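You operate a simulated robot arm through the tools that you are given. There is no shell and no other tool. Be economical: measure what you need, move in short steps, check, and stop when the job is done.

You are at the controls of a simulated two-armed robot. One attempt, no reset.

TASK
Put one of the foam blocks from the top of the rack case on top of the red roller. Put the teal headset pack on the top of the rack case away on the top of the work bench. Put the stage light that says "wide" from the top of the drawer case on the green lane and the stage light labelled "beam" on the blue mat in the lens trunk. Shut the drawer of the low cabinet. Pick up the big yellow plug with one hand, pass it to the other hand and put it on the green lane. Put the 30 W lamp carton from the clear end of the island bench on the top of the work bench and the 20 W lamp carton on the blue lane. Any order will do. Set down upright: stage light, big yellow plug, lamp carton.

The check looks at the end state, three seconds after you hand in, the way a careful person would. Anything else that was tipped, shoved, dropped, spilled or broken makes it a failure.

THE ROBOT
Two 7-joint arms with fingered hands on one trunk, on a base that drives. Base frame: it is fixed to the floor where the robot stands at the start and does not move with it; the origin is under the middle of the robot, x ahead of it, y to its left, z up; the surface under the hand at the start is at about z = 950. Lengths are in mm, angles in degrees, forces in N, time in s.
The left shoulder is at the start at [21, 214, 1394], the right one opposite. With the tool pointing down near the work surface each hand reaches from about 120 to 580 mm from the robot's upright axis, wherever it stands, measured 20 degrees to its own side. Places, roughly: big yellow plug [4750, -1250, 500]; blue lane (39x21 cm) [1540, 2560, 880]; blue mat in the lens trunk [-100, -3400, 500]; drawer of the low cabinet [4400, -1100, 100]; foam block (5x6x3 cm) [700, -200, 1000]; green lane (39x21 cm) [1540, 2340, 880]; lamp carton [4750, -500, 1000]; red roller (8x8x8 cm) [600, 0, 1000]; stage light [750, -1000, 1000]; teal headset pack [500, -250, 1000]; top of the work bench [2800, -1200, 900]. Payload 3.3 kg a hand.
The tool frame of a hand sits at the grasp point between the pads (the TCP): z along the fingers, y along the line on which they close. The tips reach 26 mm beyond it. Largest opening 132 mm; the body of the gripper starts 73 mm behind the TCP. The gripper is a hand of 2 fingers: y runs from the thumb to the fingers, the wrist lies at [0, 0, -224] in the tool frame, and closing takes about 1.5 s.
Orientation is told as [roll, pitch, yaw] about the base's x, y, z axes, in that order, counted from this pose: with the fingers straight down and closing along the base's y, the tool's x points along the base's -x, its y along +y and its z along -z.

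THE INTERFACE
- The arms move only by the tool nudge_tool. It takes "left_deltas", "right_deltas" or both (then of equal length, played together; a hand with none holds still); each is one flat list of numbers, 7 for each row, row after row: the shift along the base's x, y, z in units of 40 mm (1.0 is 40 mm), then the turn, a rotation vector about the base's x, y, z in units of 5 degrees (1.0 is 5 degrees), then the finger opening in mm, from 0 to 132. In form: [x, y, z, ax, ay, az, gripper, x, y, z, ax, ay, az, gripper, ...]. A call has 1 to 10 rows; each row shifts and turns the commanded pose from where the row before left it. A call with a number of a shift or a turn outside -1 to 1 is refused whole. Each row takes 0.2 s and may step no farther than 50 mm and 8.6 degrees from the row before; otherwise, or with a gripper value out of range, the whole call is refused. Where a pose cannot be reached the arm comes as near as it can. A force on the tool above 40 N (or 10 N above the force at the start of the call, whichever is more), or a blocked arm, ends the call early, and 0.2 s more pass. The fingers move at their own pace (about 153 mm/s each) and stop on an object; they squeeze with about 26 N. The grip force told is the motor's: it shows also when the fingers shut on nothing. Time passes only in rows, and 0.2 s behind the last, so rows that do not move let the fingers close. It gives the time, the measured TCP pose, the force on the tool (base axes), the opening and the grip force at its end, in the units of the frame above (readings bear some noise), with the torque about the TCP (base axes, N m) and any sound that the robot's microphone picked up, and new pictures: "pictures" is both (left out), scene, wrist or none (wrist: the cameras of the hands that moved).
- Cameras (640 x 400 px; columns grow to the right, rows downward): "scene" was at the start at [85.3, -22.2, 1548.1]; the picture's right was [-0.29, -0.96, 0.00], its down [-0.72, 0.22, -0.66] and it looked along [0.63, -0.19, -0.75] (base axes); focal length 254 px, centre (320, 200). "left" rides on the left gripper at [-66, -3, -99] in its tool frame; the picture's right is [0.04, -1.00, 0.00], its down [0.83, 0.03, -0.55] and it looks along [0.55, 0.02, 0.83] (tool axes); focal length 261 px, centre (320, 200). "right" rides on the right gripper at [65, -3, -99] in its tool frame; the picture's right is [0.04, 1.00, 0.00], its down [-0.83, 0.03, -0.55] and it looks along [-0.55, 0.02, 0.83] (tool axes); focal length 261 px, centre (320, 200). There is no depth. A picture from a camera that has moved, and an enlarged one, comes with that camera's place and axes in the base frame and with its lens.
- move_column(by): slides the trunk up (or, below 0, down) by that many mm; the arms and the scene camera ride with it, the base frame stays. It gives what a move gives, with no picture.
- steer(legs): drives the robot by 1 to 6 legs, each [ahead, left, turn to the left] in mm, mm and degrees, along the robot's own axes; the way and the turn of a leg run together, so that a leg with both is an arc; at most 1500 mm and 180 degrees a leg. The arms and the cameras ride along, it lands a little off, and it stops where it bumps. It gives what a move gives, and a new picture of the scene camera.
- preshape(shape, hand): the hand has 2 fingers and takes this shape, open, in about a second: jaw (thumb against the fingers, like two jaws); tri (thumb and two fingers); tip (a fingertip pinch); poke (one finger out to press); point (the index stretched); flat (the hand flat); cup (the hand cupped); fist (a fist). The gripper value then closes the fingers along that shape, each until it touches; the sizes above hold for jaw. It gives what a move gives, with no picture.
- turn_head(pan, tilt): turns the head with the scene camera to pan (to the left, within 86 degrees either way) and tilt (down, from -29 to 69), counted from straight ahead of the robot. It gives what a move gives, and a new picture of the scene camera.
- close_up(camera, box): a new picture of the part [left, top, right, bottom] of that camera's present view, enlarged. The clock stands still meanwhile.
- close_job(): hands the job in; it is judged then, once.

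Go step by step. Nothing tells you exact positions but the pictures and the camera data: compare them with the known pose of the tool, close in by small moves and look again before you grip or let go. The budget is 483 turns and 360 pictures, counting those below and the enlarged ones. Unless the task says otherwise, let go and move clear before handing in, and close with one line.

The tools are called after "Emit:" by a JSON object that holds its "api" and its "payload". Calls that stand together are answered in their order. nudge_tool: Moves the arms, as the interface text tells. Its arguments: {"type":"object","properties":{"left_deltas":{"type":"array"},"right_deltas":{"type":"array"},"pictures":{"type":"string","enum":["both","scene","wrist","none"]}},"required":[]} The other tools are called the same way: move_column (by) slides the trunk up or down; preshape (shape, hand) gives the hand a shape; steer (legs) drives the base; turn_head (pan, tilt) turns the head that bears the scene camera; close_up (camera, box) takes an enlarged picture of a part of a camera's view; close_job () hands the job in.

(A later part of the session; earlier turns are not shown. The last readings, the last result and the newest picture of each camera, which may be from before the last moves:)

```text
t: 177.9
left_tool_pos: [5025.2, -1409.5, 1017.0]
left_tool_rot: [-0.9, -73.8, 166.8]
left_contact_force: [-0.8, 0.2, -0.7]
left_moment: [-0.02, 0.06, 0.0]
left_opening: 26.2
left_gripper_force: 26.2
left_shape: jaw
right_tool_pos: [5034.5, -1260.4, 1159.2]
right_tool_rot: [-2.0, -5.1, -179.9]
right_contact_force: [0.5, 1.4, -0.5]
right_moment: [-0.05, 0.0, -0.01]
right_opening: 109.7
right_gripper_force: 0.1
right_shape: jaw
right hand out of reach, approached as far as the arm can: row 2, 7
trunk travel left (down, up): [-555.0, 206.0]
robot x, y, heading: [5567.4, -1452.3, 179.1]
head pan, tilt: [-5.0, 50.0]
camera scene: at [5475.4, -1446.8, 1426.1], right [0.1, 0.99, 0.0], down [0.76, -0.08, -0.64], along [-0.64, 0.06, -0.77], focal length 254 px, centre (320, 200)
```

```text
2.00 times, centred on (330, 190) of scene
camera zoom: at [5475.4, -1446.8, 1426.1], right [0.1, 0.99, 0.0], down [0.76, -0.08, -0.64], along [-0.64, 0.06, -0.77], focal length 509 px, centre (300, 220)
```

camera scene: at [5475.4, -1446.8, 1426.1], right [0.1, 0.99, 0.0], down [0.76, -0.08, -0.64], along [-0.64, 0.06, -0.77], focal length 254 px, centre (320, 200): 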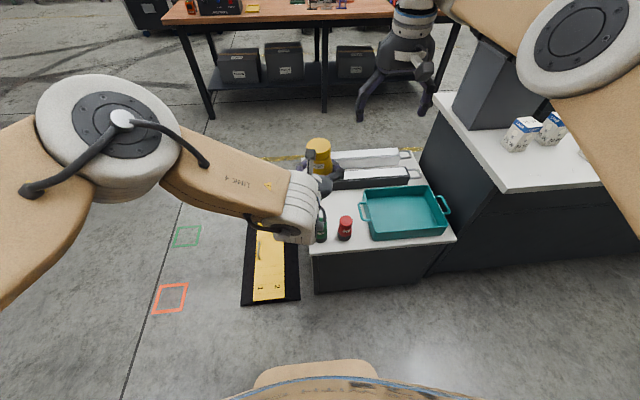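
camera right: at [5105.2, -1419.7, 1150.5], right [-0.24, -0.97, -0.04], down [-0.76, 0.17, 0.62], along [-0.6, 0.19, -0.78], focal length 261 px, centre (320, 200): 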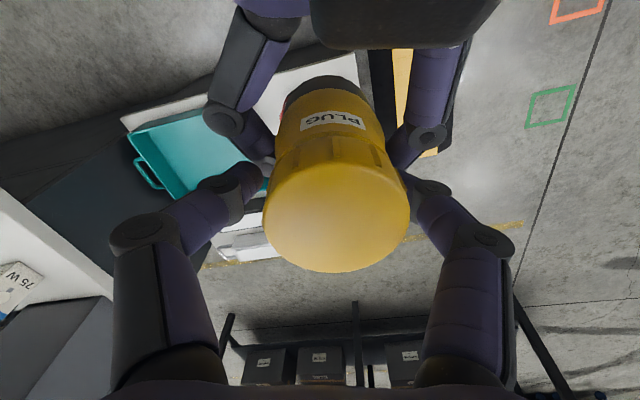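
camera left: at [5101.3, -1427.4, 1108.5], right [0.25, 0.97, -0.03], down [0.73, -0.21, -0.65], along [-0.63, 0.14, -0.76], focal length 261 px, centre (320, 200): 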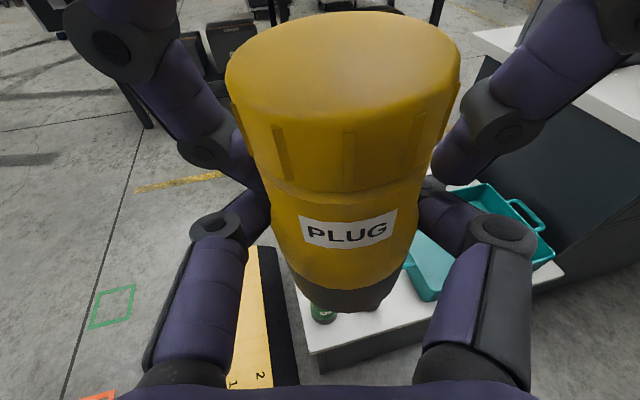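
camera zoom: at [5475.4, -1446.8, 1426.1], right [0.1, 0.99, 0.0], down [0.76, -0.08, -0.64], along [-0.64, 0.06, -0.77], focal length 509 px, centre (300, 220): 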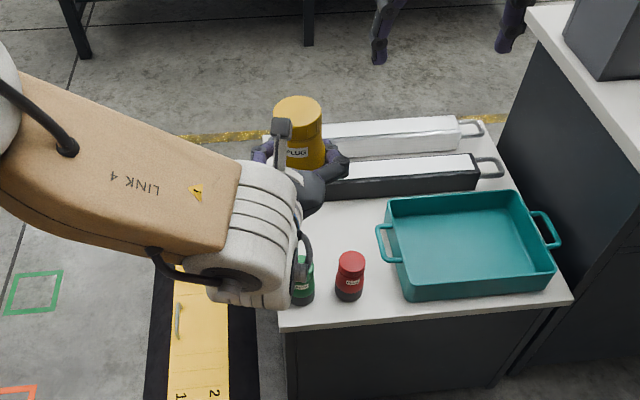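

The left hand holds the plug. I'll deliver it first: drive behind the island towards +y, then look toward the lanes.

Emit:
{"api": "steer", "payload": {"legs": [[-100, 0, 0], [0, -1500, 0], [0, -1050, 0]]}}

Emit:
{"api": "turn_head", "payload": {"pan": -10, "tilt": 20}}

```text
t: 191.2
left_tool_pos: [5145.1, 1148.6, 1018.4]
left_tool_rot: [-1.0, -73.9, 167.4]
left_contact_force: [0.2, 0.7, 0.6]
left_moment: [-0.02, 0.02, -0.01]
left_opening: 25.8
left_gripper_force: 26.2
left_shape: jaw
right_tool_pos: [5153.2, 1297.0, 1160.4]
right_tool_rot: [-2.1, -5.0, -179.5]
right_contact_force: [-0.5, 0.2, 0.7]
right_moment: [0.02, 0.01, -0.01]
right_opening: 109.6
right_gripper_force: 0.0
right_shape: jaw
trunk travel left (down, up): [-555.0, 206.0]
robot x, y, heading: [5687.8, 1106.3, 179.7]
head pan, tilt: [-5.0, 50.0]
camera scene: at [5596.2, 1113.0, 1426.2], right [0.09, 1.0, 0.0], down [0.76, -0.07, -0.64], along [-0.64, 0.06, -0.77], focal length 254 px, centre (320, 200)
```

scene: 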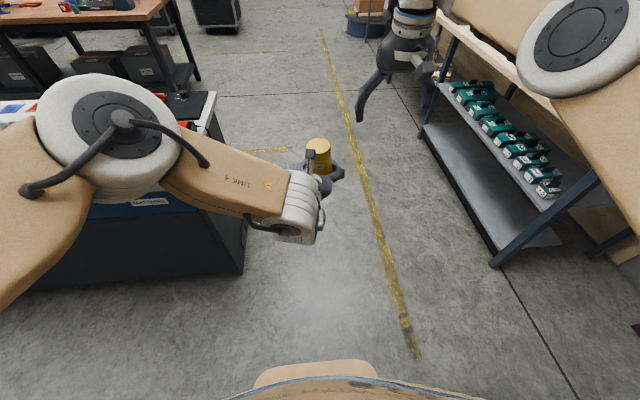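

```text
t: 192.1
left_tool_pos: [5146.0, 1146.3, 1017.3]
left_tool_rot: [-1.1, -73.8, 167.6]
left_contact_force: [-0.5, 0.7, -0.2]
left_moment: [0.0, 0.02, 0.02]
left_opening: 25.6
left_gripper_force: 25.6
left_shape: jaw
right_tool_pos: [5154.7, 1296.5, 1159.5]
right_tool_rot: [-2.2, -5.1, -179.5]
right_contact_force: [-0.2, -0.1, 0.5]
right_moment: [-0.02, 0.03, 0.02]
right_opening: 109.8
right_gripper_force: 0.0
right_shape: jaw
trunk travel left (down, up): [-555.0, 206.0]
robot x, y, heading: [5686.8, 1106.1, 179.5]
head pan, tilt: [-10.0, 20.0]
camera scene: at [5581.2, 1122.2, 1471.7], right [0.18, 0.98, 0.0], down [0.34, -0.06, -0.94], along [-0.92, 0.17, -0.34], focal length 254 px, centre (320, 200)
```

scene: 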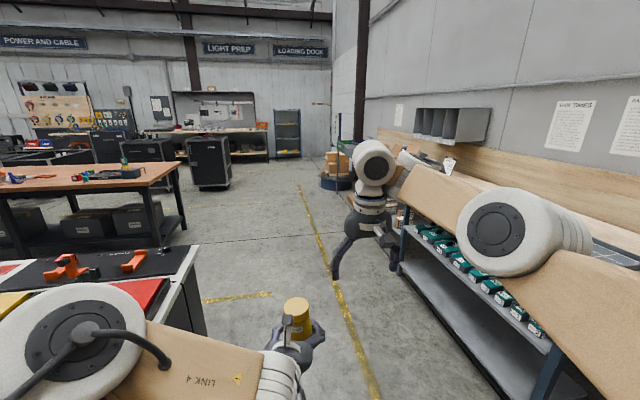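

Path ahead is clear. Drive ahead along the yellow line and look again.

Emit:
{"api": "steer", "payload": {"legs": [[1500, 0, 0], [1500, 0, 0]]}}

Emit:
{"api": "turn_head", "payload": {"pan": -40, "tilt": 25}}

```text
t: 206.6
left_tool_pos: [2145.2, 1150.5, 1018.1]
left_tool_rot: [-1.1, -73.9, 168.0]
left_contact_force: [0.3, 0.2, 0.0]
left_moment: [-0.05, 0.03, 0.02]
left_opening: 25.6
left_gripper_force: 26.4
left_shape: jaw
right_tool_pos: [2151.3, 1300.1, 1159.7]
right_tool_rot: [-2.1, -5.0, -179.0]
right_contact_force: [-0.3, 0.4, -0.1]
right_moment: [-0.01, 0.02, -0.03]
right_opening: 110.1
right_gripper_force: 0.0
right_shape: jaw
trunk travel left (down, up): [-555.0, 206.0]
robot x, y, heading: [2688.6, 1108.6, -180.0]
head pan, tilt: [-10.0, 20.0]
camera scene: at [2580.8, 1130.0, 1471.8], right [0.17, 0.98, 0.0], down [0.34, -0.06, -0.94], along [-0.93, 0.16, -0.34], focal length 254 px, centre (320, 200)
```

scene: 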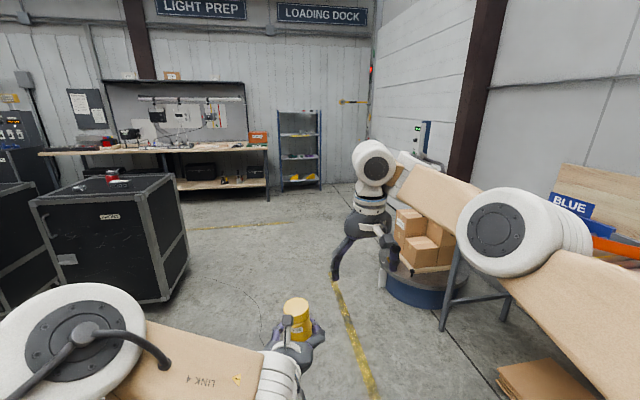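

```text
t: 207.5
left_tool_pos: [2145.2, 1149.8, 1018.7]
left_tool_rot: [-1.1, -73.8, 168.0]
left_contact_force: [0.4, 0.3, -0.3]
left_moment: [0.01, 0.03, 0.0]
left_opening: 25.6
left_gripper_force: 26.0
left_shape: jaw
right_tool_pos: [2152.6, 1300.9, 1159.5]
right_tool_rot: [-2.2, -5.1, -179.0]
right_contact_force: [0.7, 0.6, 0.6]
right_moment: [0.02, 0.02, -0.02]
right_opening: 109.6
right_gripper_force: 0.0
right_shape: jaw
trunk travel left (down, up): [-555.0, 206.0]
robot x, y, heading: [2682.3, 1111.9, -179.8]
head pan, tilt: [-40.0, 25.0]
camera scene: at [2602.2, 1173.0, 1463.7], right [0.64, 0.77, 0.0], down [0.32, -0.27, -0.91], along [-0.69, 0.58, -0.42], focal length 254 px, centre (320, 200)
```

scene: 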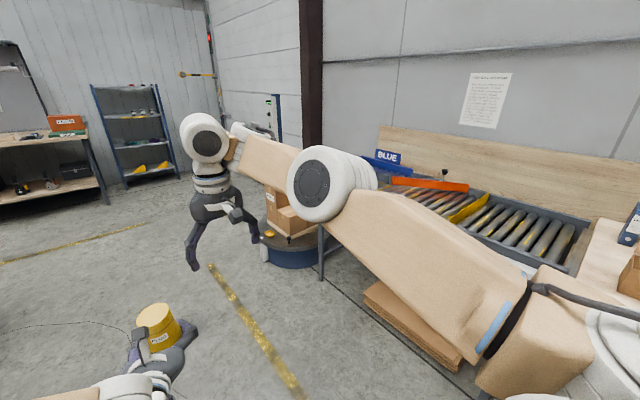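

I see the roller conveyor with coloured lanes at right. I turn to face it (+y) and sidestep toward x≈1540.

Emit:
{"api": "steer", "payload": {"legs": [[0, 0, -90], [0, 1140, 0]]}}

Emit:
{"api": "turn_head", "payload": {"pan": 0, "tilt": 30}}

```text
t: 217.1
left_tool_pos: [1584.6, 1647.2, 1018.0]
left_tool_rot: [-1.2, -74.0, 78.2]
left_contact_force: [0.4, 0.4, 0.5]
left_moment: [0.02, 0.03, -0.05]
left_opening: 24.6
left_gripper_force: 26.0
left_shape: jaw
right_tool_pos: [1733.2, 1639.9, 1160.0]
right_tool_rot: [-2.1, -5.1, 91.1]
right_contact_force: [-1.4, -0.1, 0.8]
right_moment: [0.01, -0.01, 0.0]
right_opening: 109.7
right_gripper_force: 0.1
right_shape: jaw
trunk travel left (down, up): [-555.0, 206.0]
robot x, y, heading: [1550.4, 1104.9, 90.0]
head pan, tilt: [-40.0, 25.0]
camera scene: at [1606.0, 1190.3, 1463.7], right [0.77, -0.64, 0.0], down [-0.27, -0.33, -0.91], along [0.58, 0.7, -0.42], focal length 254 px, centre (320, 200)
```

scene: 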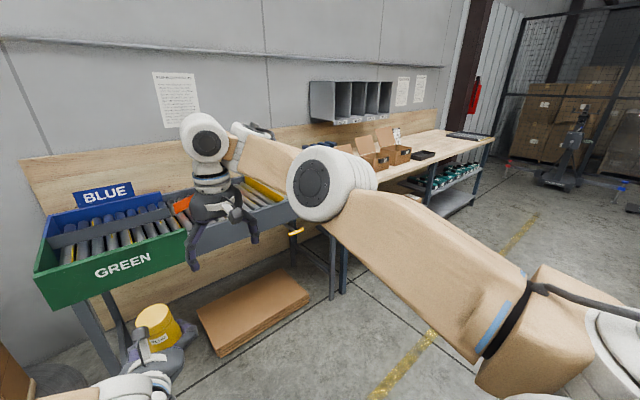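

```text
t: 218.2
left_tool_pos: [1584.2, 1646.9, 1017.8]
left_tool_rot: [-1.1, -73.8, 78.3]
left_contact_force: [-0.7, -0.2, 0.2]
left_moment: [0.02, 0.0, -0.01]
left_opening: 24.5
left_gripper_force: 26.0
left_shape: jaw
right_tool_pos: [1734.6, 1641.2, 1159.8]
right_tool_rot: [-2.0, -5.0, 91.2]
right_contact_force: [-0.5, 0.7, -0.9]
right_moment: [-0.01, 0.02, 0.0]
right_opening: 109.8
right_gripper_force: 0.0
right_shape: jaw
trunk travel left (down, up): [-555.0, 206.0]
robot x, y, heading: [1547.0, 1106.0, 90.0]
head pan, tilt: [0.0, 30.0]
camera scene: at [1547.2, 1210.0, 1455.8], right [1.0, 0.0, 0.0], down [0.0, -0.5, -0.87], along [0.0, 0.87, -0.5], focal length 254 px, centre (320, 200)
```

scene: 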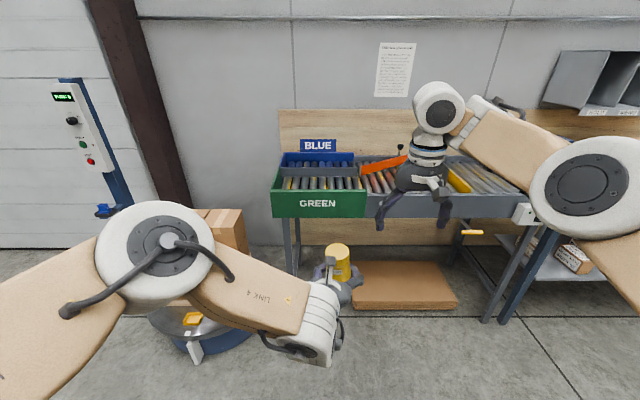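

The GREEN lane is in front (guard top ~z 920), BLUE behind. I raise the trunk and drive closer.

Emit:
{"api": "move_column", "payload": {"by": 120}}

Emit:
{"api": "steer", "payload": {"legs": [[700, 0, 0]]}}

Emit:
{"api": "turn_head", "payload": {"pan": 0, "tilt": 50}}

```text
t: 219.7
left_tool_pos: [1579.1, 1650.1, 1138.2]
left_tool_rot: [-1.2, -73.9, 79.0]
left_contact_force: [-0.5, -0.6, -2.3]
left_moment: [0.04, 0.0, 0.01]
left_opening: 24.5
left_gripper_force: 25.8
left_shape: jaw
right_tool_pos: [1734.6, 1640.1, 1280.2]
right_tool_rot: [-2.1, -5.2, 91.1]
right_contact_force: [-0.2, 0.4, 0.1]
right_moment: [0.02, -0.01, -0.02]
right_opening: 109.7
right_gripper_force: 0.0
right_shape: jaw
trunk travel left (down, up): [-675.0, 86.0]
robot x, y, heading: [1547.1, 1103.5, 90.0]
head pan, tilt: [0.0, 30.0]
```

```text
t: 223.6
left_tool_pos: [1572.3, 2351.5, 1138.8]
left_tool_rot: [-1.3, -73.8, 79.2]
left_contact_force: [0.1, -0.9, -2.6]
left_moment: [0.02, 0.03, 0.0]
left_opening: 24.5
left_gripper_force: 26.2
left_shape: jaw
right_tool_pos: [1727.8, 2342.6, 1279.6]
right_tool_rot: [-2.1, -5.1, 91.4]
right_contact_force: [0.4, 0.6, 0.7]
right_moment: [-0.01, 0.0, 0.02]
right_opening: 109.7
right_gripper_force: 0.1
right_shape: jaw
trunk travel left (down, up): [-675.0, 86.0]
robot x, y, heading: [1547.0, 1804.9, 90.5]
head pan, tilt: [0.0, 30.0]
camera scene: at [1543.1, 1909.0, 1575.7], right [1.0, 0.01, 0.0], down [0.0, -0.5, -0.87], along [-0.01, 0.87, -0.5], focal length 254 px, centre (320, 200)
```

scene: 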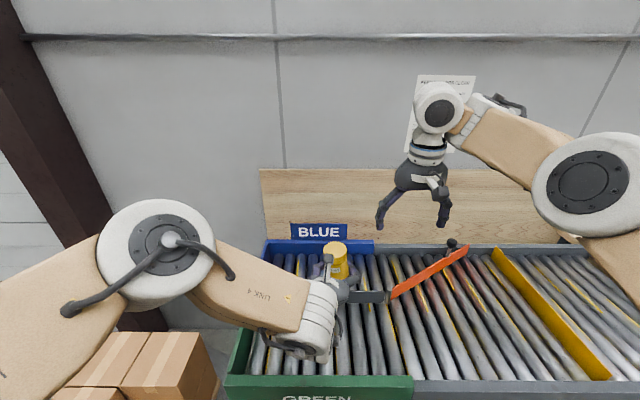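

```text
t: 224.4
left_tool_pos: [1570.7, 2352.5, 1138.7]
left_tool_rot: [-1.4, -73.8, 79.4]
left_contact_force: [0.2, 0.0, -2.7]
left_moment: [0.05, 0.0, 0.01]
left_opening: 24.6
left_gripper_force: 26.2
left_shape: jaw
right_tool_pos: [1728.0, 2342.5, 1279.5]
right_tool_rot: [-2.0, -5.1, 91.4]
right_contact_force: [-1.2, -0.2, -0.2]
right_moment: [-0.01, -0.02, -0.01]
right_opening: 109.8
right_gripper_force: 0.1
right_shape: jaw
trunk travel left (down, up): [-675.0, 86.0]
robot x, y, heading: [1545.9, 1804.3, 90.3]
head pan, tilt: [0.0, 50.0]
camera scene: at [1543.2, 1894.9, 1546.3], right [1.0, 0.01, 0.0], down [0.01, -0.77, -0.64], along [0.0, 0.64, -0.77], focal length 254 px, centre (320, 200)
```

scene: 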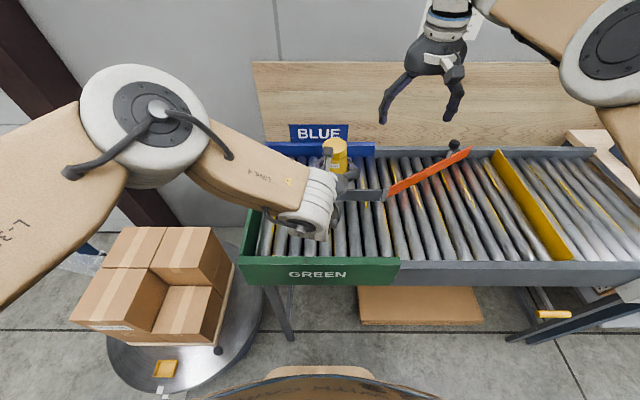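

The plug is already above the green lane. Check its tilt in the left camera.

Emit:
{"api": "close_up", "payload": {"camera": "left", "box": [0, 0, 640, 400]}}

Emit:
{"api": "close_up", "payload": {"camera": "scene", "box": [260, 100, 420, 250]}}

```text
1.00 times, centred on (320, 200) of left (not enlarged: the box is as wide or as high as the picture)
camera zoom: at [1557.4, 2275.4, 1228.7], right [0.98, -0.22, -0.03], down [-0.19, -0.74, -0.65], along [0.12, 0.64, -0.76], focal length 261 px, centre (320, 200)
```

zoom: 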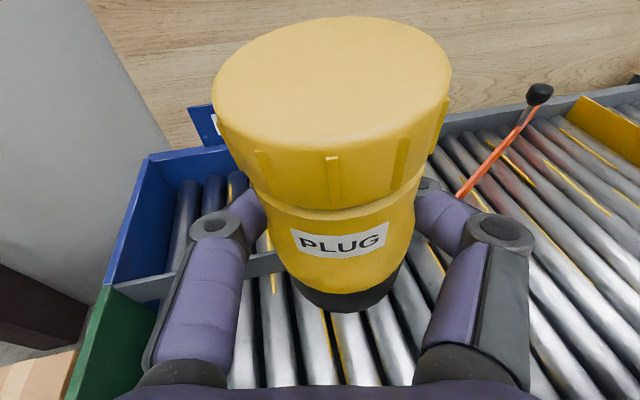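

```text
2.67 times, centred on (340, 175) of scene
camera zoom: at [1543.2, 1894.9, 1546.3], right [1.0, 0.01, 0.0], down [0.01, -0.77, -0.64], along [0.0, 0.64, -0.77], focal length 679 px, centre (267, 267)
```

zoom: 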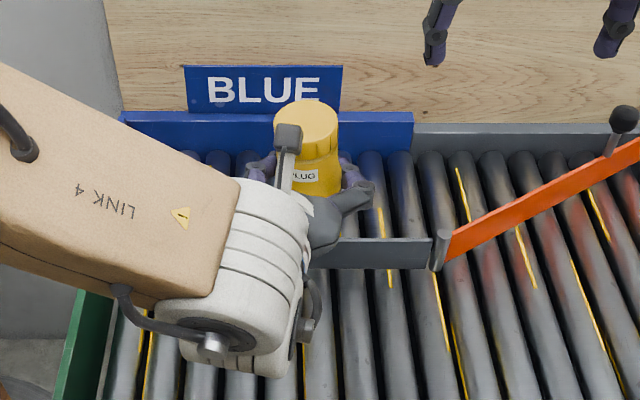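

I correct the ~4° lean, then look at the rollers beneath to centre between two of them.

Emit:
{"api": "nudge_tool", "payload": {"left_deltas": [0, 0, -0.5, 0.19, 0.83, 0, 0, 0, 0, -0.5, 0, 0, 0, 0, 0, 0, -0.5, 0, 0, 0, 0], "pictures": "wrist"}}

Emit:
{"api": "close_up", "payload": {"camera": "left", "box": [200, 200, 480, 375]}}

```text
t: 225.4
left_tool_pos: [1540.9, 2371.1, 1084.2]
left_tool_rot: [14.7, -74.0, 67.2]
left_contact_force: [-0.3, 0.0, 0.3]
left_moment: [-0.01, 0.01, 0.0]
left_opening: 14.4
left_gripper_force: 25.9
left_shape: jaw
right_tool_pos: [1727.9, 2341.4, 1279.6]
right_tool_rot: [-2.1, -5.1, 91.3]
right_contact_force: [0.5, 0.3, 0.0]
right_moment: [-0.03, -0.03, 0.01]
right_opening: 110.0
right_gripper_force: 0.1
right_shape: jaw
trunk travel left (down, up): [-675.0, 86.0]
robot x, y, heading: [1547.0, 1804.7, 90.4]
head pan, tilt: [0.0, 50.0]
stopped in row 3 (left hand): the arm was blocked; the commanded pose is now the measured one
camera left: at [1538.5, 2292.1, 1173.0], right [0.98, -0.16, -0.11], down [-0.19, -0.73, -0.65], along [0.02, 0.66, -0.75], focal length 261 px, centre (320, 200)
```

left: 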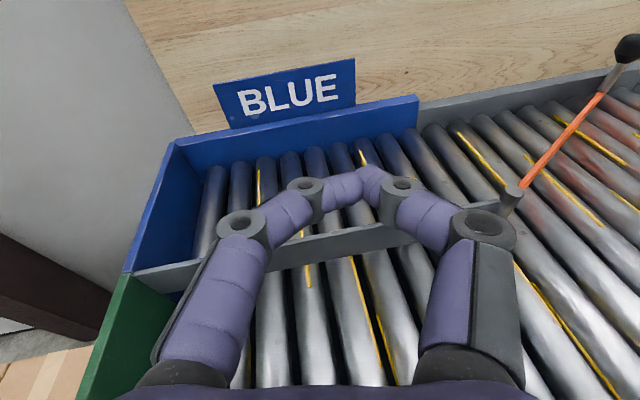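

```text
2.29 times, centred on (340, 288) of left
camera zoom: at [1538.5, 2292.1, 1173.0], right [0.98, -0.16, -0.11], down [-0.19, -0.73, -0.65], along [0.02, 0.66, -0.75], focal length 596 px, centre (274, 0)
```

zoom: 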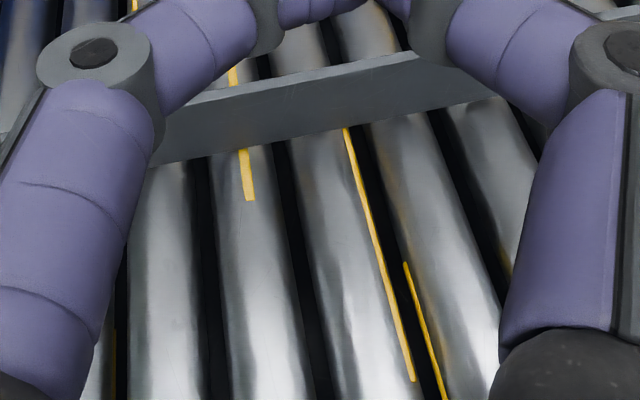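

The plug slipped out of the left hand. I need to find it.

Emit:
{"api": "turn_head", "payload": {"pan": 0, "tilt": 55}}

Emit:
{"api": "close_up", "payload": {"camera": "right", "box": [0, 0, 640, 400]}}

```text
t: 226.0
left_tool_pos: [1542.5, 2369.7, 1083.5]
left_tool_rot: [14.6, -74.1, 67.2]
left_contact_force: [0.4, -1.0, 0.1]
left_moment: [-0.01, 0.04, 0.0]
left_opening: 14.3
left_gripper_force: 26.1
left_shape: jaw
right_tool_pos: [1728.2, 2342.4, 1279.2]
right_tool_rot: [-2.1, -5.1, 91.3]
right_contact_force: [0.6, 0.1, 0.9]
right_moment: [0.0, 0.0, 0.01]
right_opening: 109.6
right_gripper_force: 0.2
right_shape: jaw
trunk travel left (down, up): [-675.0, 86.0]
robot x, y, heading: [1544.2, 1808.1, 90.6]
head pan, tilt: [0.0, 55.0]
camera scene: at [1543.2, 1889.8, 1539.8], right [1.0, 0.01, 0.0], down [0.01, -0.82, -0.57], along [0.0, 0.57, -0.82], focal length 254 px, centre (320, 200)
```

scene: 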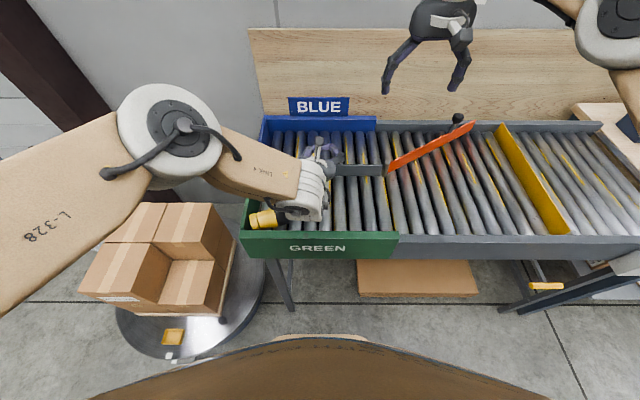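

```text
1.00 times, centred on (320, 200) of right (not enlarged: the box is as wide or as high as the picture)
camera zoom: at [1729.7, 2269.0, 1372.2], right [-1.0, -0.06, -0.04], down [-0.07, 0.78, 0.62], along [-0.01, 0.63, -0.78], focal length 261 px, centre (320, 200)
```

zoom: 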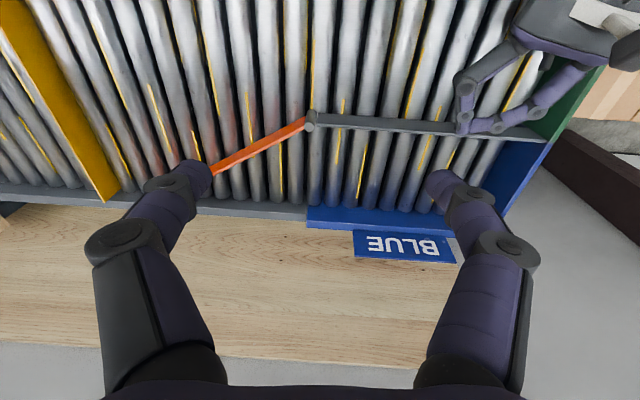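

The plug lies on its side in the green lane's front-left corner; recoverable. I raise the left hand out of the way and look closely.

Emit:
{"api": "nudge_tool", "payload": {"left_deltas": [0, -0.3, 0.8, 0, 0, 0, 14, 0.2, -0.5, 0.8, 0, 0, 0, 14, 0.3, -0.5, 0.8, 0, 0, 0, 40, 0, -0.3, 0.8, 0, 0, 0, 60], "pictures": "both"}}

Emit:
{"api": "close_up", "payload": {"camera": "scene", "box": [220, 110, 420, 260]}}

```text
t: 227.2
left_tool_pos: [1533.2, 2322.5, 1208.2]
left_tool_rot: [11.6, -73.4, 73.5]
left_contact_force: [-1.0, -0.6, 0.2]
left_moment: [0.02, 0.0, -0.01]
left_opening: 59.7
left_gripper_force: 0.0
left_shape: jaw
right_tool_pos: [1727.5, 2342.5, 1278.5]
right_tool_rot: [-2.2, -5.1, 91.4]
right_contact_force: [-0.3, -0.2, -0.6]
right_moment: [-0.02, -0.02, 0.0]
right_opening: 109.7
right_gripper_force: 0.0
right_shape: jaw
trunk travel left (down, up): [-675.0, 86.0]
robot x, y, heading: [1541.4, 1803.7, 90.4]
head pan, tilt: [0.0, 55.0]
stopped in row 4 (left hand): the arm was blocked; the commanded pose is now the measured one
camera scene: at [1542.3, 1890.8, 1539.7], right [1.0, 0.01, 0.0], down [0.01, -0.82, -0.57], along [0.0, 0.57, -0.82], focal length 254 px, centre (320, 200)
camera left: at [1534.2, 2244.7, 1298.7], right [0.99, -0.1, -0.1], down [-0.14, -0.75, -0.64], along [-0.01, 0.65, -0.76], focal length 261 px, centre (320, 200)
```

scene: 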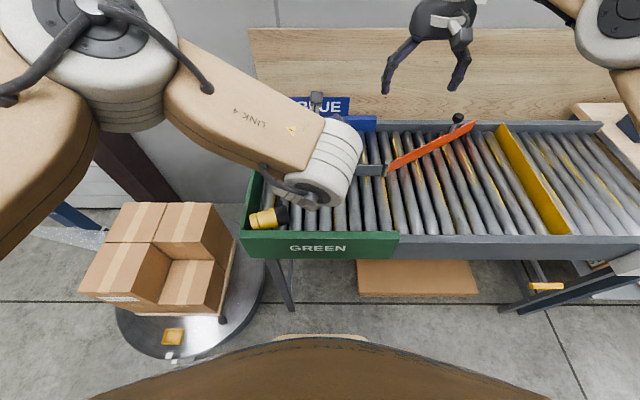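
left: 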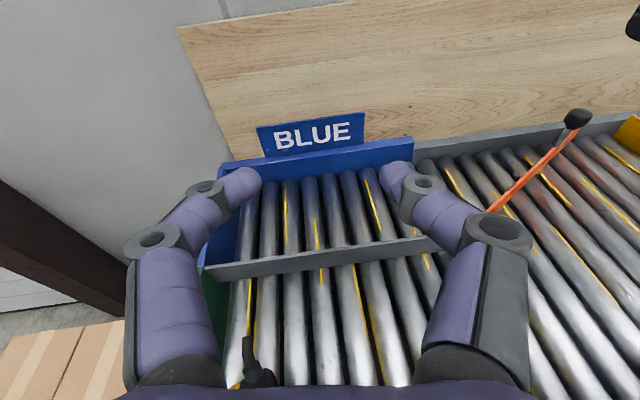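

```text
2.67 times, centred on (320, 185) of scene
camera zoom: at [1542.3, 1890.8, 1539.7], right [1.0, 0.01, 0.0], down [0.01, -0.82, -0.57], along [0.0, 0.57, -0.82], focal length 679 px, centre (320, 240)
```

zoom: 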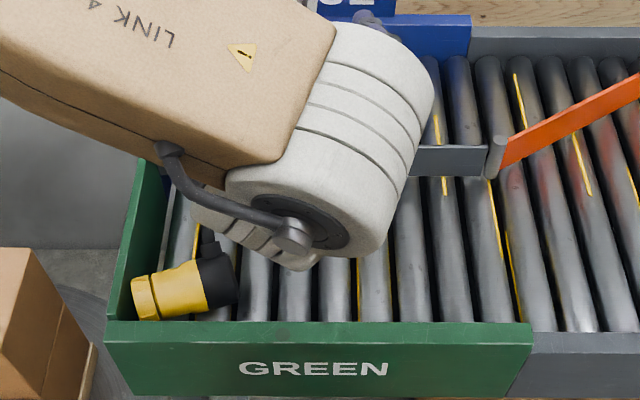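

The plug lies in the corner against the guard and wall. I bring the left hand back to a downward posture first.

Emit:
{"api": "nudge_tool", "payload": {"left_deltas": [0, -0.25, 0, -1, 0, 0, 60, 0, -0.3, 0, -1, 0, 0, 60, 0, -0.3, 0, -1, 0, 0.5, 60, 0, -0.35, 0, -1, 0, 0.5, 60, 0, -0.35, -0.1, -1, 0, 0.5, 60, -0.1, -0.35, -0.1, -1, 0, 0.5, 60, -0.1, -0.35, -0.2, -1, 0, 0.5, 60, -0.1, -0.3, -0.2, -1, 0, 0, 60, -0.1, -0.2, -0.2, -1, 0, 0, 60, -0.1, -0.1, 0, -1, 0, 0, 60], "pictures": "none"}}

Emit:
{"api": "nudge_tool", "payload": {"left_deltas": [-0.1, 0, 0, -1, 0, 0, 60, -0.1, 0, 0, -1, 0, 0, 60, -0.1, 0, 0, -1, 0, 0, 60], "pictures": "both"}}

```text
t: 229.4
left_tool_pos: [1517.9, 2205.6, 1177.2]
left_tool_rot: [4.0, -23.9, 93.2]
left_contact_force: [0.4, 0.1, 0.0]
left_moment: [0.01, 0.01, 0.06]
left_opening: 59.9
left_gripper_force: 0.1
left_shape: jaw
right_tool_pos: [1726.9, 2340.9, 1277.5]
right_tool_rot: [-2.2, -5.2, 91.4]
right_contact_force: [-0.3, -0.7, -0.4]
right_moment: [-0.02, 0.0, -0.02]
right_opening: 109.9
right_gripper_force: 0.1
right_shape: jaw
trunk travel left (down, up): [-675.0, 86.0]
robot x, y, heading: [1544.5, 1803.1, 90.4]
head pan, tilt: [0.0, 55.0]
```

```text
t: 230.2
left_tool_pos: [1504.7, 2206.5, 1176.3]
left_tool_rot: [4.9, -8.9, 92.9]
left_contact_force: [0.0, 0.8, -0.2]
left_moment: [0.0, -0.01, -0.01]
left_opening: 60.0
left_gripper_force: 0.1
left_shape: jaw
right_tool_pos: [1727.9, 2341.9, 1280.3]
right_tool_rot: [-2.1, -5.2, 91.5]
right_contact_force: [-0.2, 0.9, 0.4]
right_moment: [0.01, 0.03, 0.0]
right_opening: 109.9
right_gripper_force: 0.1
right_shape: jaw
trunk travel left (down, up): [-675.0, 86.0]
robot x, y, heading: [1544.7, 1805.6, 90.2]
head pan, tilt: [0.0, 55.0]
camera scene: at [1543.2, 1890.2, 1539.8], right [1.0, 0.01, 0.0], down [0.01, -0.82, -0.57], along [0.0, 0.57, -0.82], focal length 254 px, centre (320, 200)
camera left: at [1513.8, 2255.4, 1284.0], right [1.0, 0.02, -0.09], down [0.06, -0.91, 0.42], along [-0.07, -0.42, -0.9], focal length 261 px, centre (320, 200)
```

scene: 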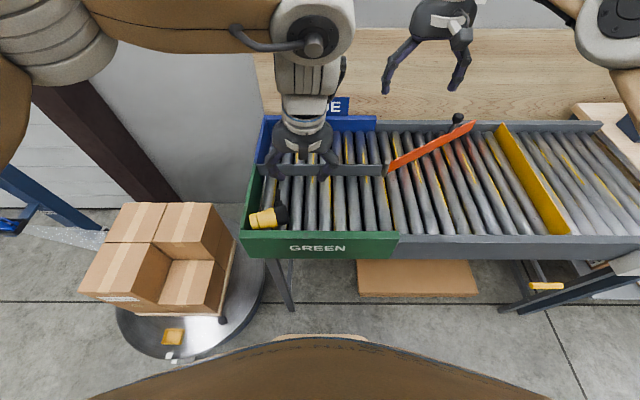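
left: 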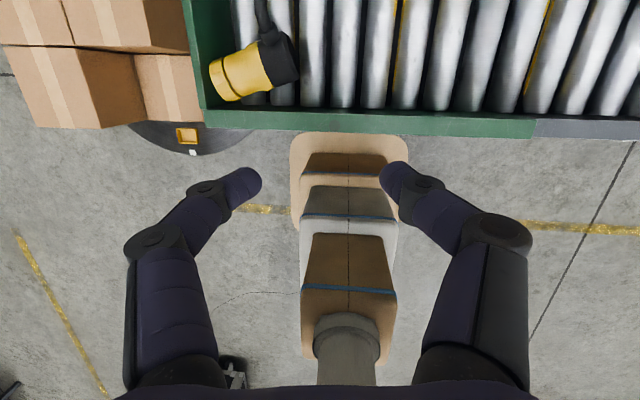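

The plug's body has ~20 mm gap to the guard; the right hand will be best for turning it upright. I park the left hand high and to the left, then drive closer.

Emit:
{"api": "nudge_tool", "payload": {"left_deltas": [-0.8, -0.5, 0.8, 0, 0, 0, 60, -0.8, -0.5, 0.8, 0, 0, 0, 60, -0.8, -0.4, 0.8, 0, 0, 0, 60, -0.8, 0, 0.8, 0, 0, 0, 60, -0.8, 0, 0.6, 0, 0, 0, 60], "pictures": "none"}}

Emit:
{"api": "steer", "payload": {"legs": [[100, 30, 0]]}}

Emit:
{"api": "nudge_tool", "payload": {"right_deltas": [-0.8, -0.5, -0.5, 0, 0, -1, 110, -0.8, -0.5, -0.5, 0, 0, -1, 110, -0.8, -0.4, -0.5, 0, 0, -1, 110, -0.8, -0.3, 0, 0, 0, -1, 110, -0.8, -0.3, 0, 0, 0, -1, 110, -0.8, -0.3, 0, 0, 0, -1, 110], "pictures": "both"}}

```text
t: 231.4
left_tool_pos: [1346.0, 2148.8, 1330.0]
left_tool_rot: [4.8, -8.8, 92.9]
left_contact_force: [-0.4, -0.4, 0.0]
left_moment: [0.03, -0.03, 0.0]
left_opening: 60.0
left_gripper_force: 0.0
left_shape: jaw
right_tool_pos: [1727.4, 2341.4, 1280.4]
right_tool_rot: [-2.1, -5.2, 91.4]
right_contact_force: [0.5, -0.2, 0.3]
right_moment: [0.02, -0.01, -0.02]
right_opening: 109.8
right_gripper_force: 0.0
right_shape: jaw
trunk travel left (down, up): [-675.0, 86.0]
robot x, y, heading: [1545.9, 1807.5, 90.5]
head pan, tilt: [0.0, 55.0]
```

```text
t: 232.6
left_tool_pos: [1316.3, 2251.3, 1329.2]
left_tool_rot: [4.9, -8.8, 93.0]
left_contact_force: [0.4, 0.3, 0.5]
left_moment: [0.0, 0.02, 0.02]
left_opening: 59.9
left_gripper_force: 0.1
left_shape: jaw
right_tool_pos: [1696.5, 2444.2, 1279.1]
right_tool_rot: [-2.1, -5.1, 91.4]
right_contact_force: [-0.3, 0.2, -0.8]
right_moment: [0.0, -0.01, 0.01]
right_opening: 109.8
right_gripper_force: 0.1
right_shape: jaw
trunk travel left (down, up): [-675.0, 86.0]
robot x, y, heading: [1513.8, 1903.7, 90.3]
head pan, tilt: [0.0, 55.0]
camera scene: at [1511.8, 1991.5, 1539.7], right [1.0, 0.01, 0.0], down [0.01, -0.82, -0.57], along [0.0, 0.57, -0.82], focal length 254 px, centre (320, 200)
```

scene: 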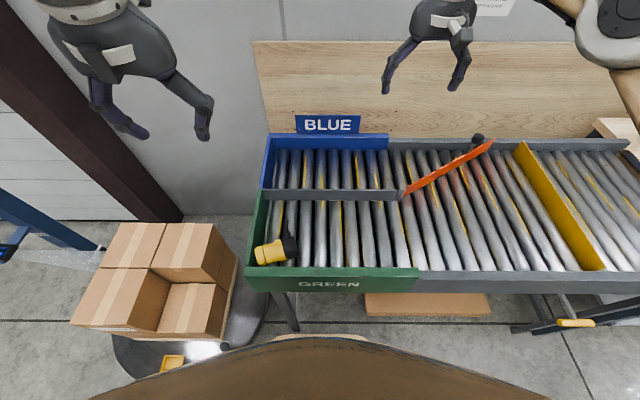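

```text
t: 234.0
left_tool_pos: [1315.2, 2250.8, 1330.1]
left_tool_rot: [4.8, -9.0, 93.1]
left_contact_force: [0.1, 0.1, 0.2]
left_moment: [0.01, -0.03, 0.0]
left_opening: 59.6
left_gripper_force: 0.1
left_shape: jaw
right_tool_pos: [1552.2, 2392.3, 1224.9]
right_tool_rot: [-2.0, -5.0, 61.5]
right_contact_force: [0.4, -0.4, -0.5]
right_moment: [0.02, -0.03, -0.01]
right_opening: 109.7
right_gripper_force: 0.1
right_shape: jaw
right hand out of reach, approached as far as the arm can: row 1, 2, 5, 6
trunk travel left (down, up): [-675.0, 86.0]
robot x, y, heading: [1511.6, 1905.9, 90.5]
head pan, tilt: [0.0, 55.0]
camera scene: at [1511.8, 1990.7, 1539.8], right [1.0, 0.01, 0.0], down [0.01, -0.82, -0.57], along [0.0, 0.57, -0.82], focal length 254 px, centre (320, 200)
camera right: at [1517.9, 2328.5, 1316.8], right [-0.9, 0.44, -0.04], down [0.33, 0.71, 0.62], along [0.3, 0.54, -0.78], focal length 261 px, centre (320, 200)
```

scene: 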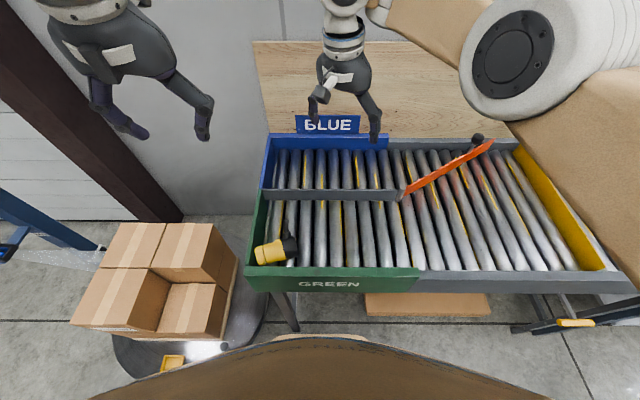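
right: 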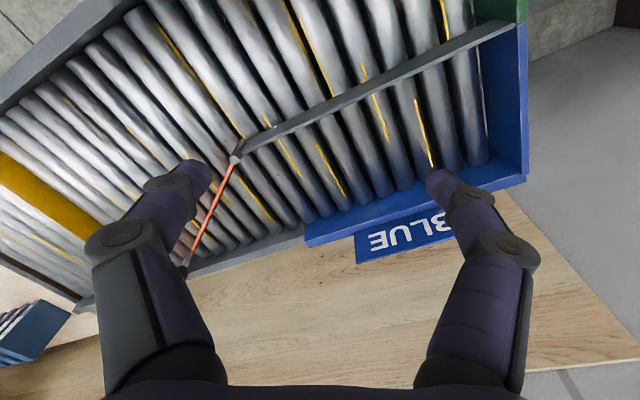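

Lower the trunk, then continue turning and moving the right hand over the plug.

Emit:
{"api": "move_column", "payload": {"by": -150}}

Emit:
{"api": "nudge_tool", "payload": {"right_deltas": [-0.5, -0.4, 0, 0, 0, -1, 110, -0.5, -0.4, 0, 0, 0, -1, 110, -0.5, -0.4, 0, 0, 0, -1, 110, -0.5, -0.4, 0, 0, 0, -1, 110, -0.5, -0.4, 0, 0, 0, -1, 110, -0.5, -0.4, 0, 0, 0, -1, 110, -0.5, -0.4, 0, 0, 0, -1, 110, -0.5, -0.35, 0, 0, 0, -1, 110, 0, 0, 0, 0, 0, -1, 110], "pictures": "both"}}

```text
t: 235.8
left_tool_pos: [1315.7, 2250.7, 1180.7]
left_tool_rot: [4.8, -9.0, 93.0]
left_contact_force: [-0.1, -0.2, -0.3]
left_moment: [0.03, -0.03, 0.01]
left_opening: 60.3
left_gripper_force: 0.0
left_shape: jaw
right_tool_pos: [1553.3, 2393.0, 1073.8]
right_tool_rot: [-2.0, -4.9, 59.9]
right_contact_force: [0.7, -0.1, 0.6]
right_moment: [-0.03, 0.0, -0.01]
right_opening: 110.1
right_gripper_force: 0.0
right_shape: jaw
trunk travel left (down, up): [-525.0, 236.0]
robot x, y, heading: [1513.8, 1905.6, 90.6]
head pan, tilt: [0.0, 55.0]
```

```text
t: 237.8
left_tool_pos: [1315.9, 2251.9, 1179.8]
left_tool_rot: [4.8, -9.0, 93.0]
left_contact_force: [0.3, 0.1, -0.6]
left_moment: [-0.03, 0.03, 0.0]
left_opening: 60.0
left_gripper_force: 0.0
left_shape: jaw
right_tool_pos: [1558.3, 2405.2, 1115.3]
right_tool_rot: [-1.5, -4.8, 44.7]
right_contact_force: [0.3, 0.7, 0.1]
right_moment: [-0.02, 0.01, 0.02]
right_opening: 109.8
right_gripper_force: 0.1
right_shape: jaw
right hand out of reach, approached as far as the arm can: row 1, 2, 3, 4, 5, 6, 7, 8
trunk travel left (down, up): [-525.0, 236.0]
robot x, y, heading: [1512.1, 1904.3, 90.7]
head pan, tilt: [0.0, 55.0]
camera scene: at [1511.9, 1995.0, 1389.7], right [1.0, 0.01, 0.0], down [0.01, -0.82, -0.57], along [0.0, 0.57, -0.82], focal length 254 px, centre (320, 200)
camera right: at [1507.1, 2353.2, 1207.9], right [-0.73, 0.68, -0.03], down [0.52, 0.59, 0.62], along [0.44, 0.44, -0.78], focal length 261 px, centre (320, 200)
```

scene: 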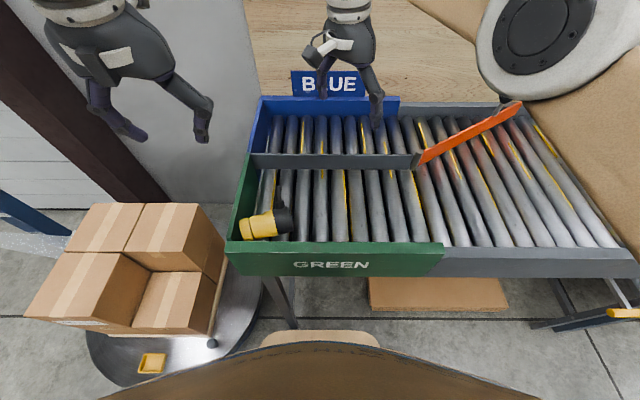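
right: 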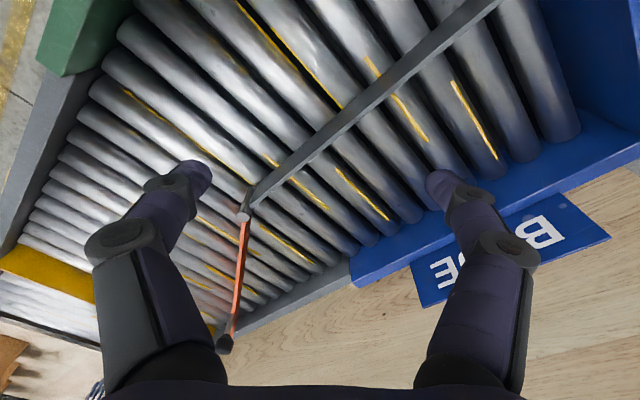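

The right arm can't cross that far. I'll re-stand to the right and face diagonally (heading ~150°) so the plug lies on the right arm's side.

Emit:
{"api": "move_column", "payload": {"by": 150}}

Emit:
{"api": "steer", "payload": {"legs": [[-30, -130, 0], [0, 0, 60]]}}

```text
t: 239.5
left_tool_pos: [1314.6, 2251.0, 1329.2]
left_tool_rot: [4.9, -8.9, 93.0]
left_contact_force: [0.0, 0.4, -0.3]
left_moment: [0.02, 0.03, 0.01]
left_opening: 60.0
left_gripper_force: 0.0
left_shape: jaw
right_tool_pos: [1558.8, 2405.1, 1263.4]
right_tool_rot: [-1.6, -4.9, 44.7]
right_contact_force: [0.2, 0.6, -0.9]
right_moment: [-0.01, -0.01, -0.01]
right_opening: 109.8
right_gripper_force: 0.1
right_shape: jaw
trunk travel left (down, up): [-675.0, 86.0]
robot x, y, heading: [1517.1, 1908.2, 90.5]
head pan, tilt: [0.0, 55.0]
```

```text
t: 243.4
left_tool_pos: [1247.5, 1881.2, 1328.9]
left_tool_rot: [4.8, -9.0, 152.7]
left_contact_force: [-0.1, 0.7, -0.1]
left_moment: [0.01, 0.03, -0.01]
left_opening: 60.1
left_gripper_force: 0.0
left_shape: jaw
right_tool_pos: [1237.4, 2169.6, 1263.5]
right_tool_rot: [-1.6, -5.0, 104.6]
right_contact_force: [0.8, -0.6, 0.9]
right_moment: [-0.03, -0.02, -0.01]
right_opening: 109.8
right_gripper_force: 0.0
right_shape: jaw
trunk travel left (down, up): [-675.0, 86.0]
robot x, y, heading: [1640.9, 1877.5, 150.2]
head pan, tilt: [0.0, 55.0]
camera scene: at [1572.0, 1920.0, 1539.8], right [0.5, 0.87, 0.0], down [0.71, -0.41, -0.57], along [-0.5, 0.29, -0.82], focal length 254 px, centre (320, 200)
```

scene: 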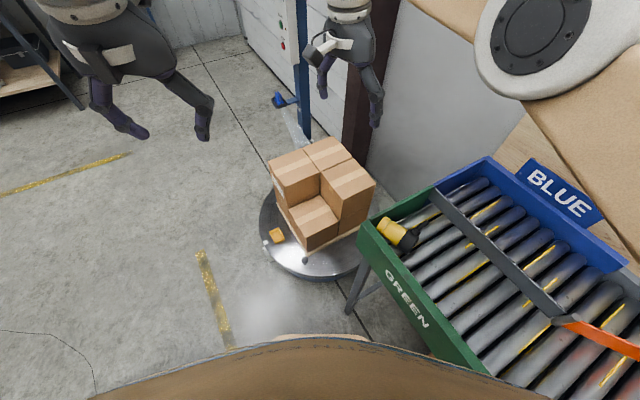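

Good geometry now. I bring the right hand over the plug, turning it.

Emit:
{"api": "nudge_tool", "payload": {"right_deltas": [0.39, 0.24, 0, 0, 0, 1, 110, 0.39, 0.24, 0, 0, 0, 1, 110, 0.39, 0.24, 0, 0, 0, 1, 110, 0.39, 0.24, 0, 0, 0, 1, 110, 0.39, 0.24, 0, 0, 0, 1, 110, 0.39, 0.24, 0, 0, 0, 1, 110, 0.39, 0.24, 0, 0, 0, 1, 110, 0.39, 0.24, 0, 0, 0, 1, 110, 0.39, 0.24, 0, 0, 0, 1, 110, 0.39, 0.24, 0, 0, 0, 1, 110], "pictures": "none"}}

Emit:
{"api": "nudge_tool", "payload": {"right_deltas": [0, 0, 0, 0, 0, 1, 110, 0, 0, 0, 0, 0, 1, 110, 0, 0, 0, 0, 0, 1, 110, 0, 0, 0, 0, 0, 1, 110, 0, 0, 0, 0, 0, 1, 110, 0, 0, 0, 0, 0, 1, 110, 0, 0, 0, 0, 0, 1, 110, 0, 0, 0, 0, 0, 1, 100], "pictures": "both"}}

```text
t: 245.7
left_tool_pos: [1246.9, 1881.2, 1328.9]
left_tool_rot: [4.8, -9.0, 152.8]
left_contact_force: [-0.4, 0.5, -0.2]
left_moment: [0.0, 0.0, 0.01]
left_opening: 59.6
left_gripper_force: 0.0
left_shape: jaw
right_tool_pos: [1272.1, 2279.7, 1242.6]
right_tool_rot: [-1.5, -4.8, 154.6]
right_contact_force: [-0.3, -0.2, -1.1]
right_moment: [-0.01, 0.0, -0.01]
right_opening: 109.8
right_gripper_force: 0.0
right_shape: jaw
right hand out of reach, approached as far as the arm can: row 2, 3, 4, 5, 6, 7, 8, 9, 10
trunk travel left (down, up): [-675.0, 86.0]
robot x, y, heading: [1646.5, 1879.9, 150.1]
head pan, tilt: [0.0, 55.0]
```

```text
t: 247.4
left_tool_pos: [1248.9, 1880.6, 1330.5]
left_tool_rot: [4.8, -9.0, 152.8]
left_contact_force: [0.6, -1.1, 0.4]
left_moment: [-0.01, -0.01, -0.02]
left_opening: 59.9
left_gripper_force: 0.0
left_shape: jaw
right_tool_pos: [1271.5, 2280.7, 1242.3]
right_tool_rot: [-1.4, -4.9, -165.4]
right_contact_force: [-0.8, -0.7, 0.0]
right_moment: [0.04, -0.01, 0.02]
right_opening: 100.5
right_gripper_force: 0.1
right_shape: jaw
trunk travel left (down, up): [-675.0, 86.0]
robot x, y, heading: [1645.4, 1879.9, 150.2]
head pan, tilt: [0.0, 55.0]
camera scene: at [1572.0, 1920.2, 1539.8], right [0.5, 0.87, 0.0], down [0.71, -0.41, -0.57], along [-0.5, 0.28, -0.82], focal length 254 px, centre (320, 200)
camera right: at [1342.9, 2300.7, 1335.3], right [0.29, -0.96, -0.03], down [-0.75, -0.24, 0.62], along [-0.6, -0.16, -0.78], focal length 261 px, centre (320, 200)
```

scene: 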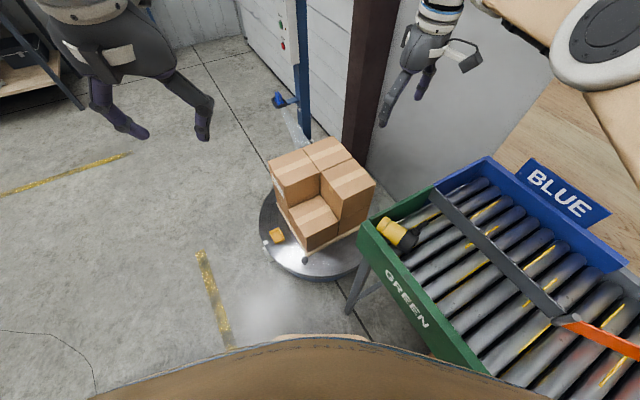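
right: 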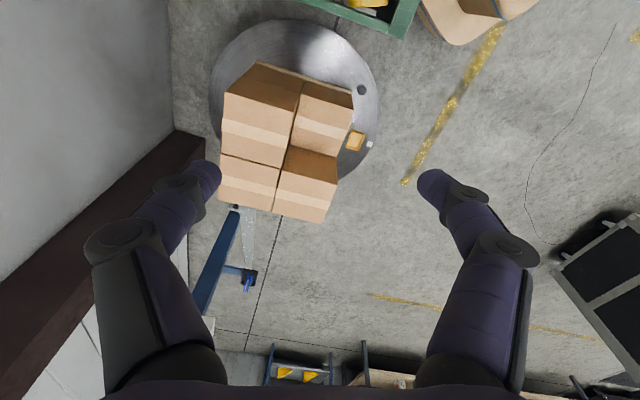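

Emit:
{"api": "move_column", "payload": {"by": -130}}

Emit:
{"api": "nudge_tool", "payload": {"right_deltas": [0.6, -0.08, 0, 0, 0, 0, 100, 0.6, -0.08, 0, 0, 0, 0, 100, 0.6, -0.08, 0, 0, 0, 0, 100, 0.6, -0.08, 0, 0, 0, 0, 100, 0.6, -0.06, 0, 0, 0, 0, 100], "pictures": "both"}}

```text
t: 249.0
left_tool_pos: [1248.6, 1880.9, 1200.0]
left_tool_rot: [4.7, -9.1, 152.7]
left_contact_force: [-0.6, -0.1, 0.0]
left_moment: [-0.02, -0.02, 0.02]
left_opening: 59.6
left_gripper_force: 0.1
left_shape: jaw
right_tool_pos: [1271.1, 2281.4, 1107.7]
right_tool_rot: [-1.1, -4.4, -165.5]
right_contact_force: [0.0, 1.1, -0.7]
right_moment: [-0.02, -0.01, -0.01]
right_opening: 100.6
right_gripper_force: 0.1
right_shape: jaw
trunk travel left (down, up): [-545.0, 216.0]
robot x, y, heading: [1646.8, 1876.3, 150.1]
head pan, tilt: [0.0, 55.0]
```

```text
t: 250.2
left_tool_pos: [1247.6, 1881.5, 1200.3]
left_tool_rot: [4.8, -9.0, 152.7]
left_contact_force: [0.6, 0.6, -0.1]
left_moment: [-0.01, 0.01, 0.0]
left_opening: 59.8
left_gripper_force: 0.0
left_shape: jaw
right_tool_pos: [1270.6, 2280.8, 1107.2]
right_tool_rot: [-0.9, -4.5, -165.5]
right_contact_force: [-0.1, 0.6, 1.2]
right_moment: [-0.02, -0.02, -0.04]
right_opening: 100.4
right_gripper_force: 0.1
right_shape: jaw
right hand out of reach, approached as far as the arm can: row 1, 2, 3, 4, 5
trunk travel left (down, up): [-545.0, 216.0]
robot x, y, heading: [1644.5, 1877.3, 149.9]
head pan, tilt: [0.0, 55.0]
camera scene: at [1569.3, 1921.7, 1409.7], right [0.5, 0.87, 0.0], down [0.71, -0.41, -0.57], along [-0.5, 0.28, -0.82], focal length 254 px, centre (320, 200)
camera right: at [1341.7, 2301.5, 1200.9], right [0.29, -0.96, -0.02], down [-0.75, -0.24, 0.61], along [-0.59, -0.16, -0.79], focal length 261 px, centre (320, 200)
```

scene: 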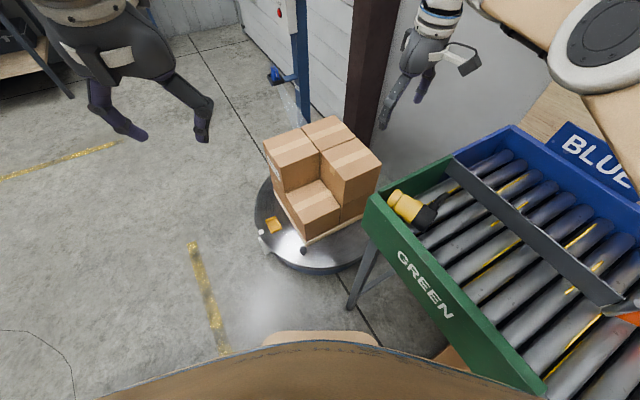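
right: 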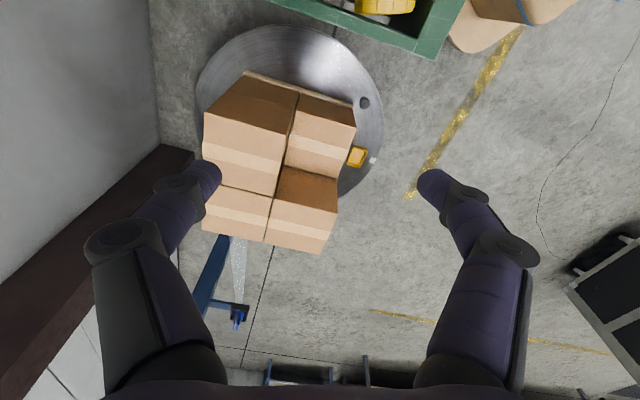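

Emit:
{"api": "nudge_tool", "payload": {"right_deltas": [0.5, -0.08, -0.1, 0, 0, -1, 100, 0.5, -0.08, -0.1, 0, 0, -1, 100, 0.5, -0.08, -0.1, 0, 0, -1, 100, 0.5, -0.08, -0.1, 0, 0, -1, 100, 0.5, -0.06, -0.1, 0, 0, -1, 100, 0.5, 0, -0.1, 0, 0, -1, 100], "pictures": "wrist"}}

```text
t: 251.6
left_tool_pos: [1248.0, 1881.3, 1199.2]
left_tool_rot: [4.9, -9.1, 152.6]
left_contact_force: [0.0, -0.1, -0.3]
left_moment: [0.01, 0.01, 0.03]
left_opening: 59.7
left_gripper_force: 0.1
left_shape: jaw
right_tool_pos: [1274.8, 2303.3, 1096.5]
right_tool_rot: [-1.1, -4.2, 164.4]
right_contact_force: [0.6, -0.1, 0.8]
right_moment: [-0.02, 0.03, 0.02]
right_opening: 100.2
right_gripper_force: 0.1
right_shape: jaw
right hand out of reach, approached as far as the arm can: row 1, 2, 3, 4, 5, 6
trunk travel left (down, up): [-545.0, 216.0]
robot x, y, heading: [1641.9, 1878.3, 150.2]
head pan, tilt: [0.0, 55.0]
camera right: at [1346.6, 2284.1, 1190.4], right [-0.23, -0.97, -0.02], down [-0.77, 0.17, 0.61], along [-0.59, 0.16, -0.79], focal length 261 px, centre (320, 200)
```

right: 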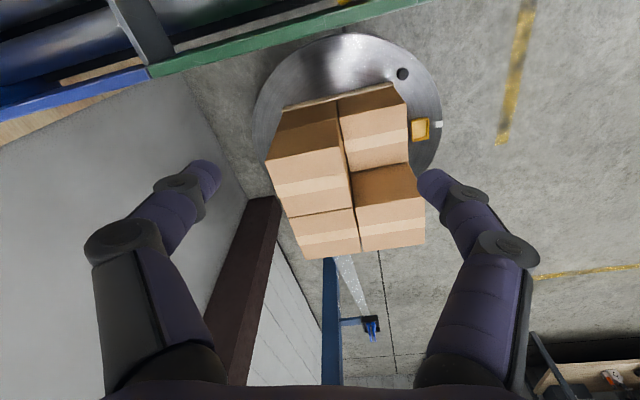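

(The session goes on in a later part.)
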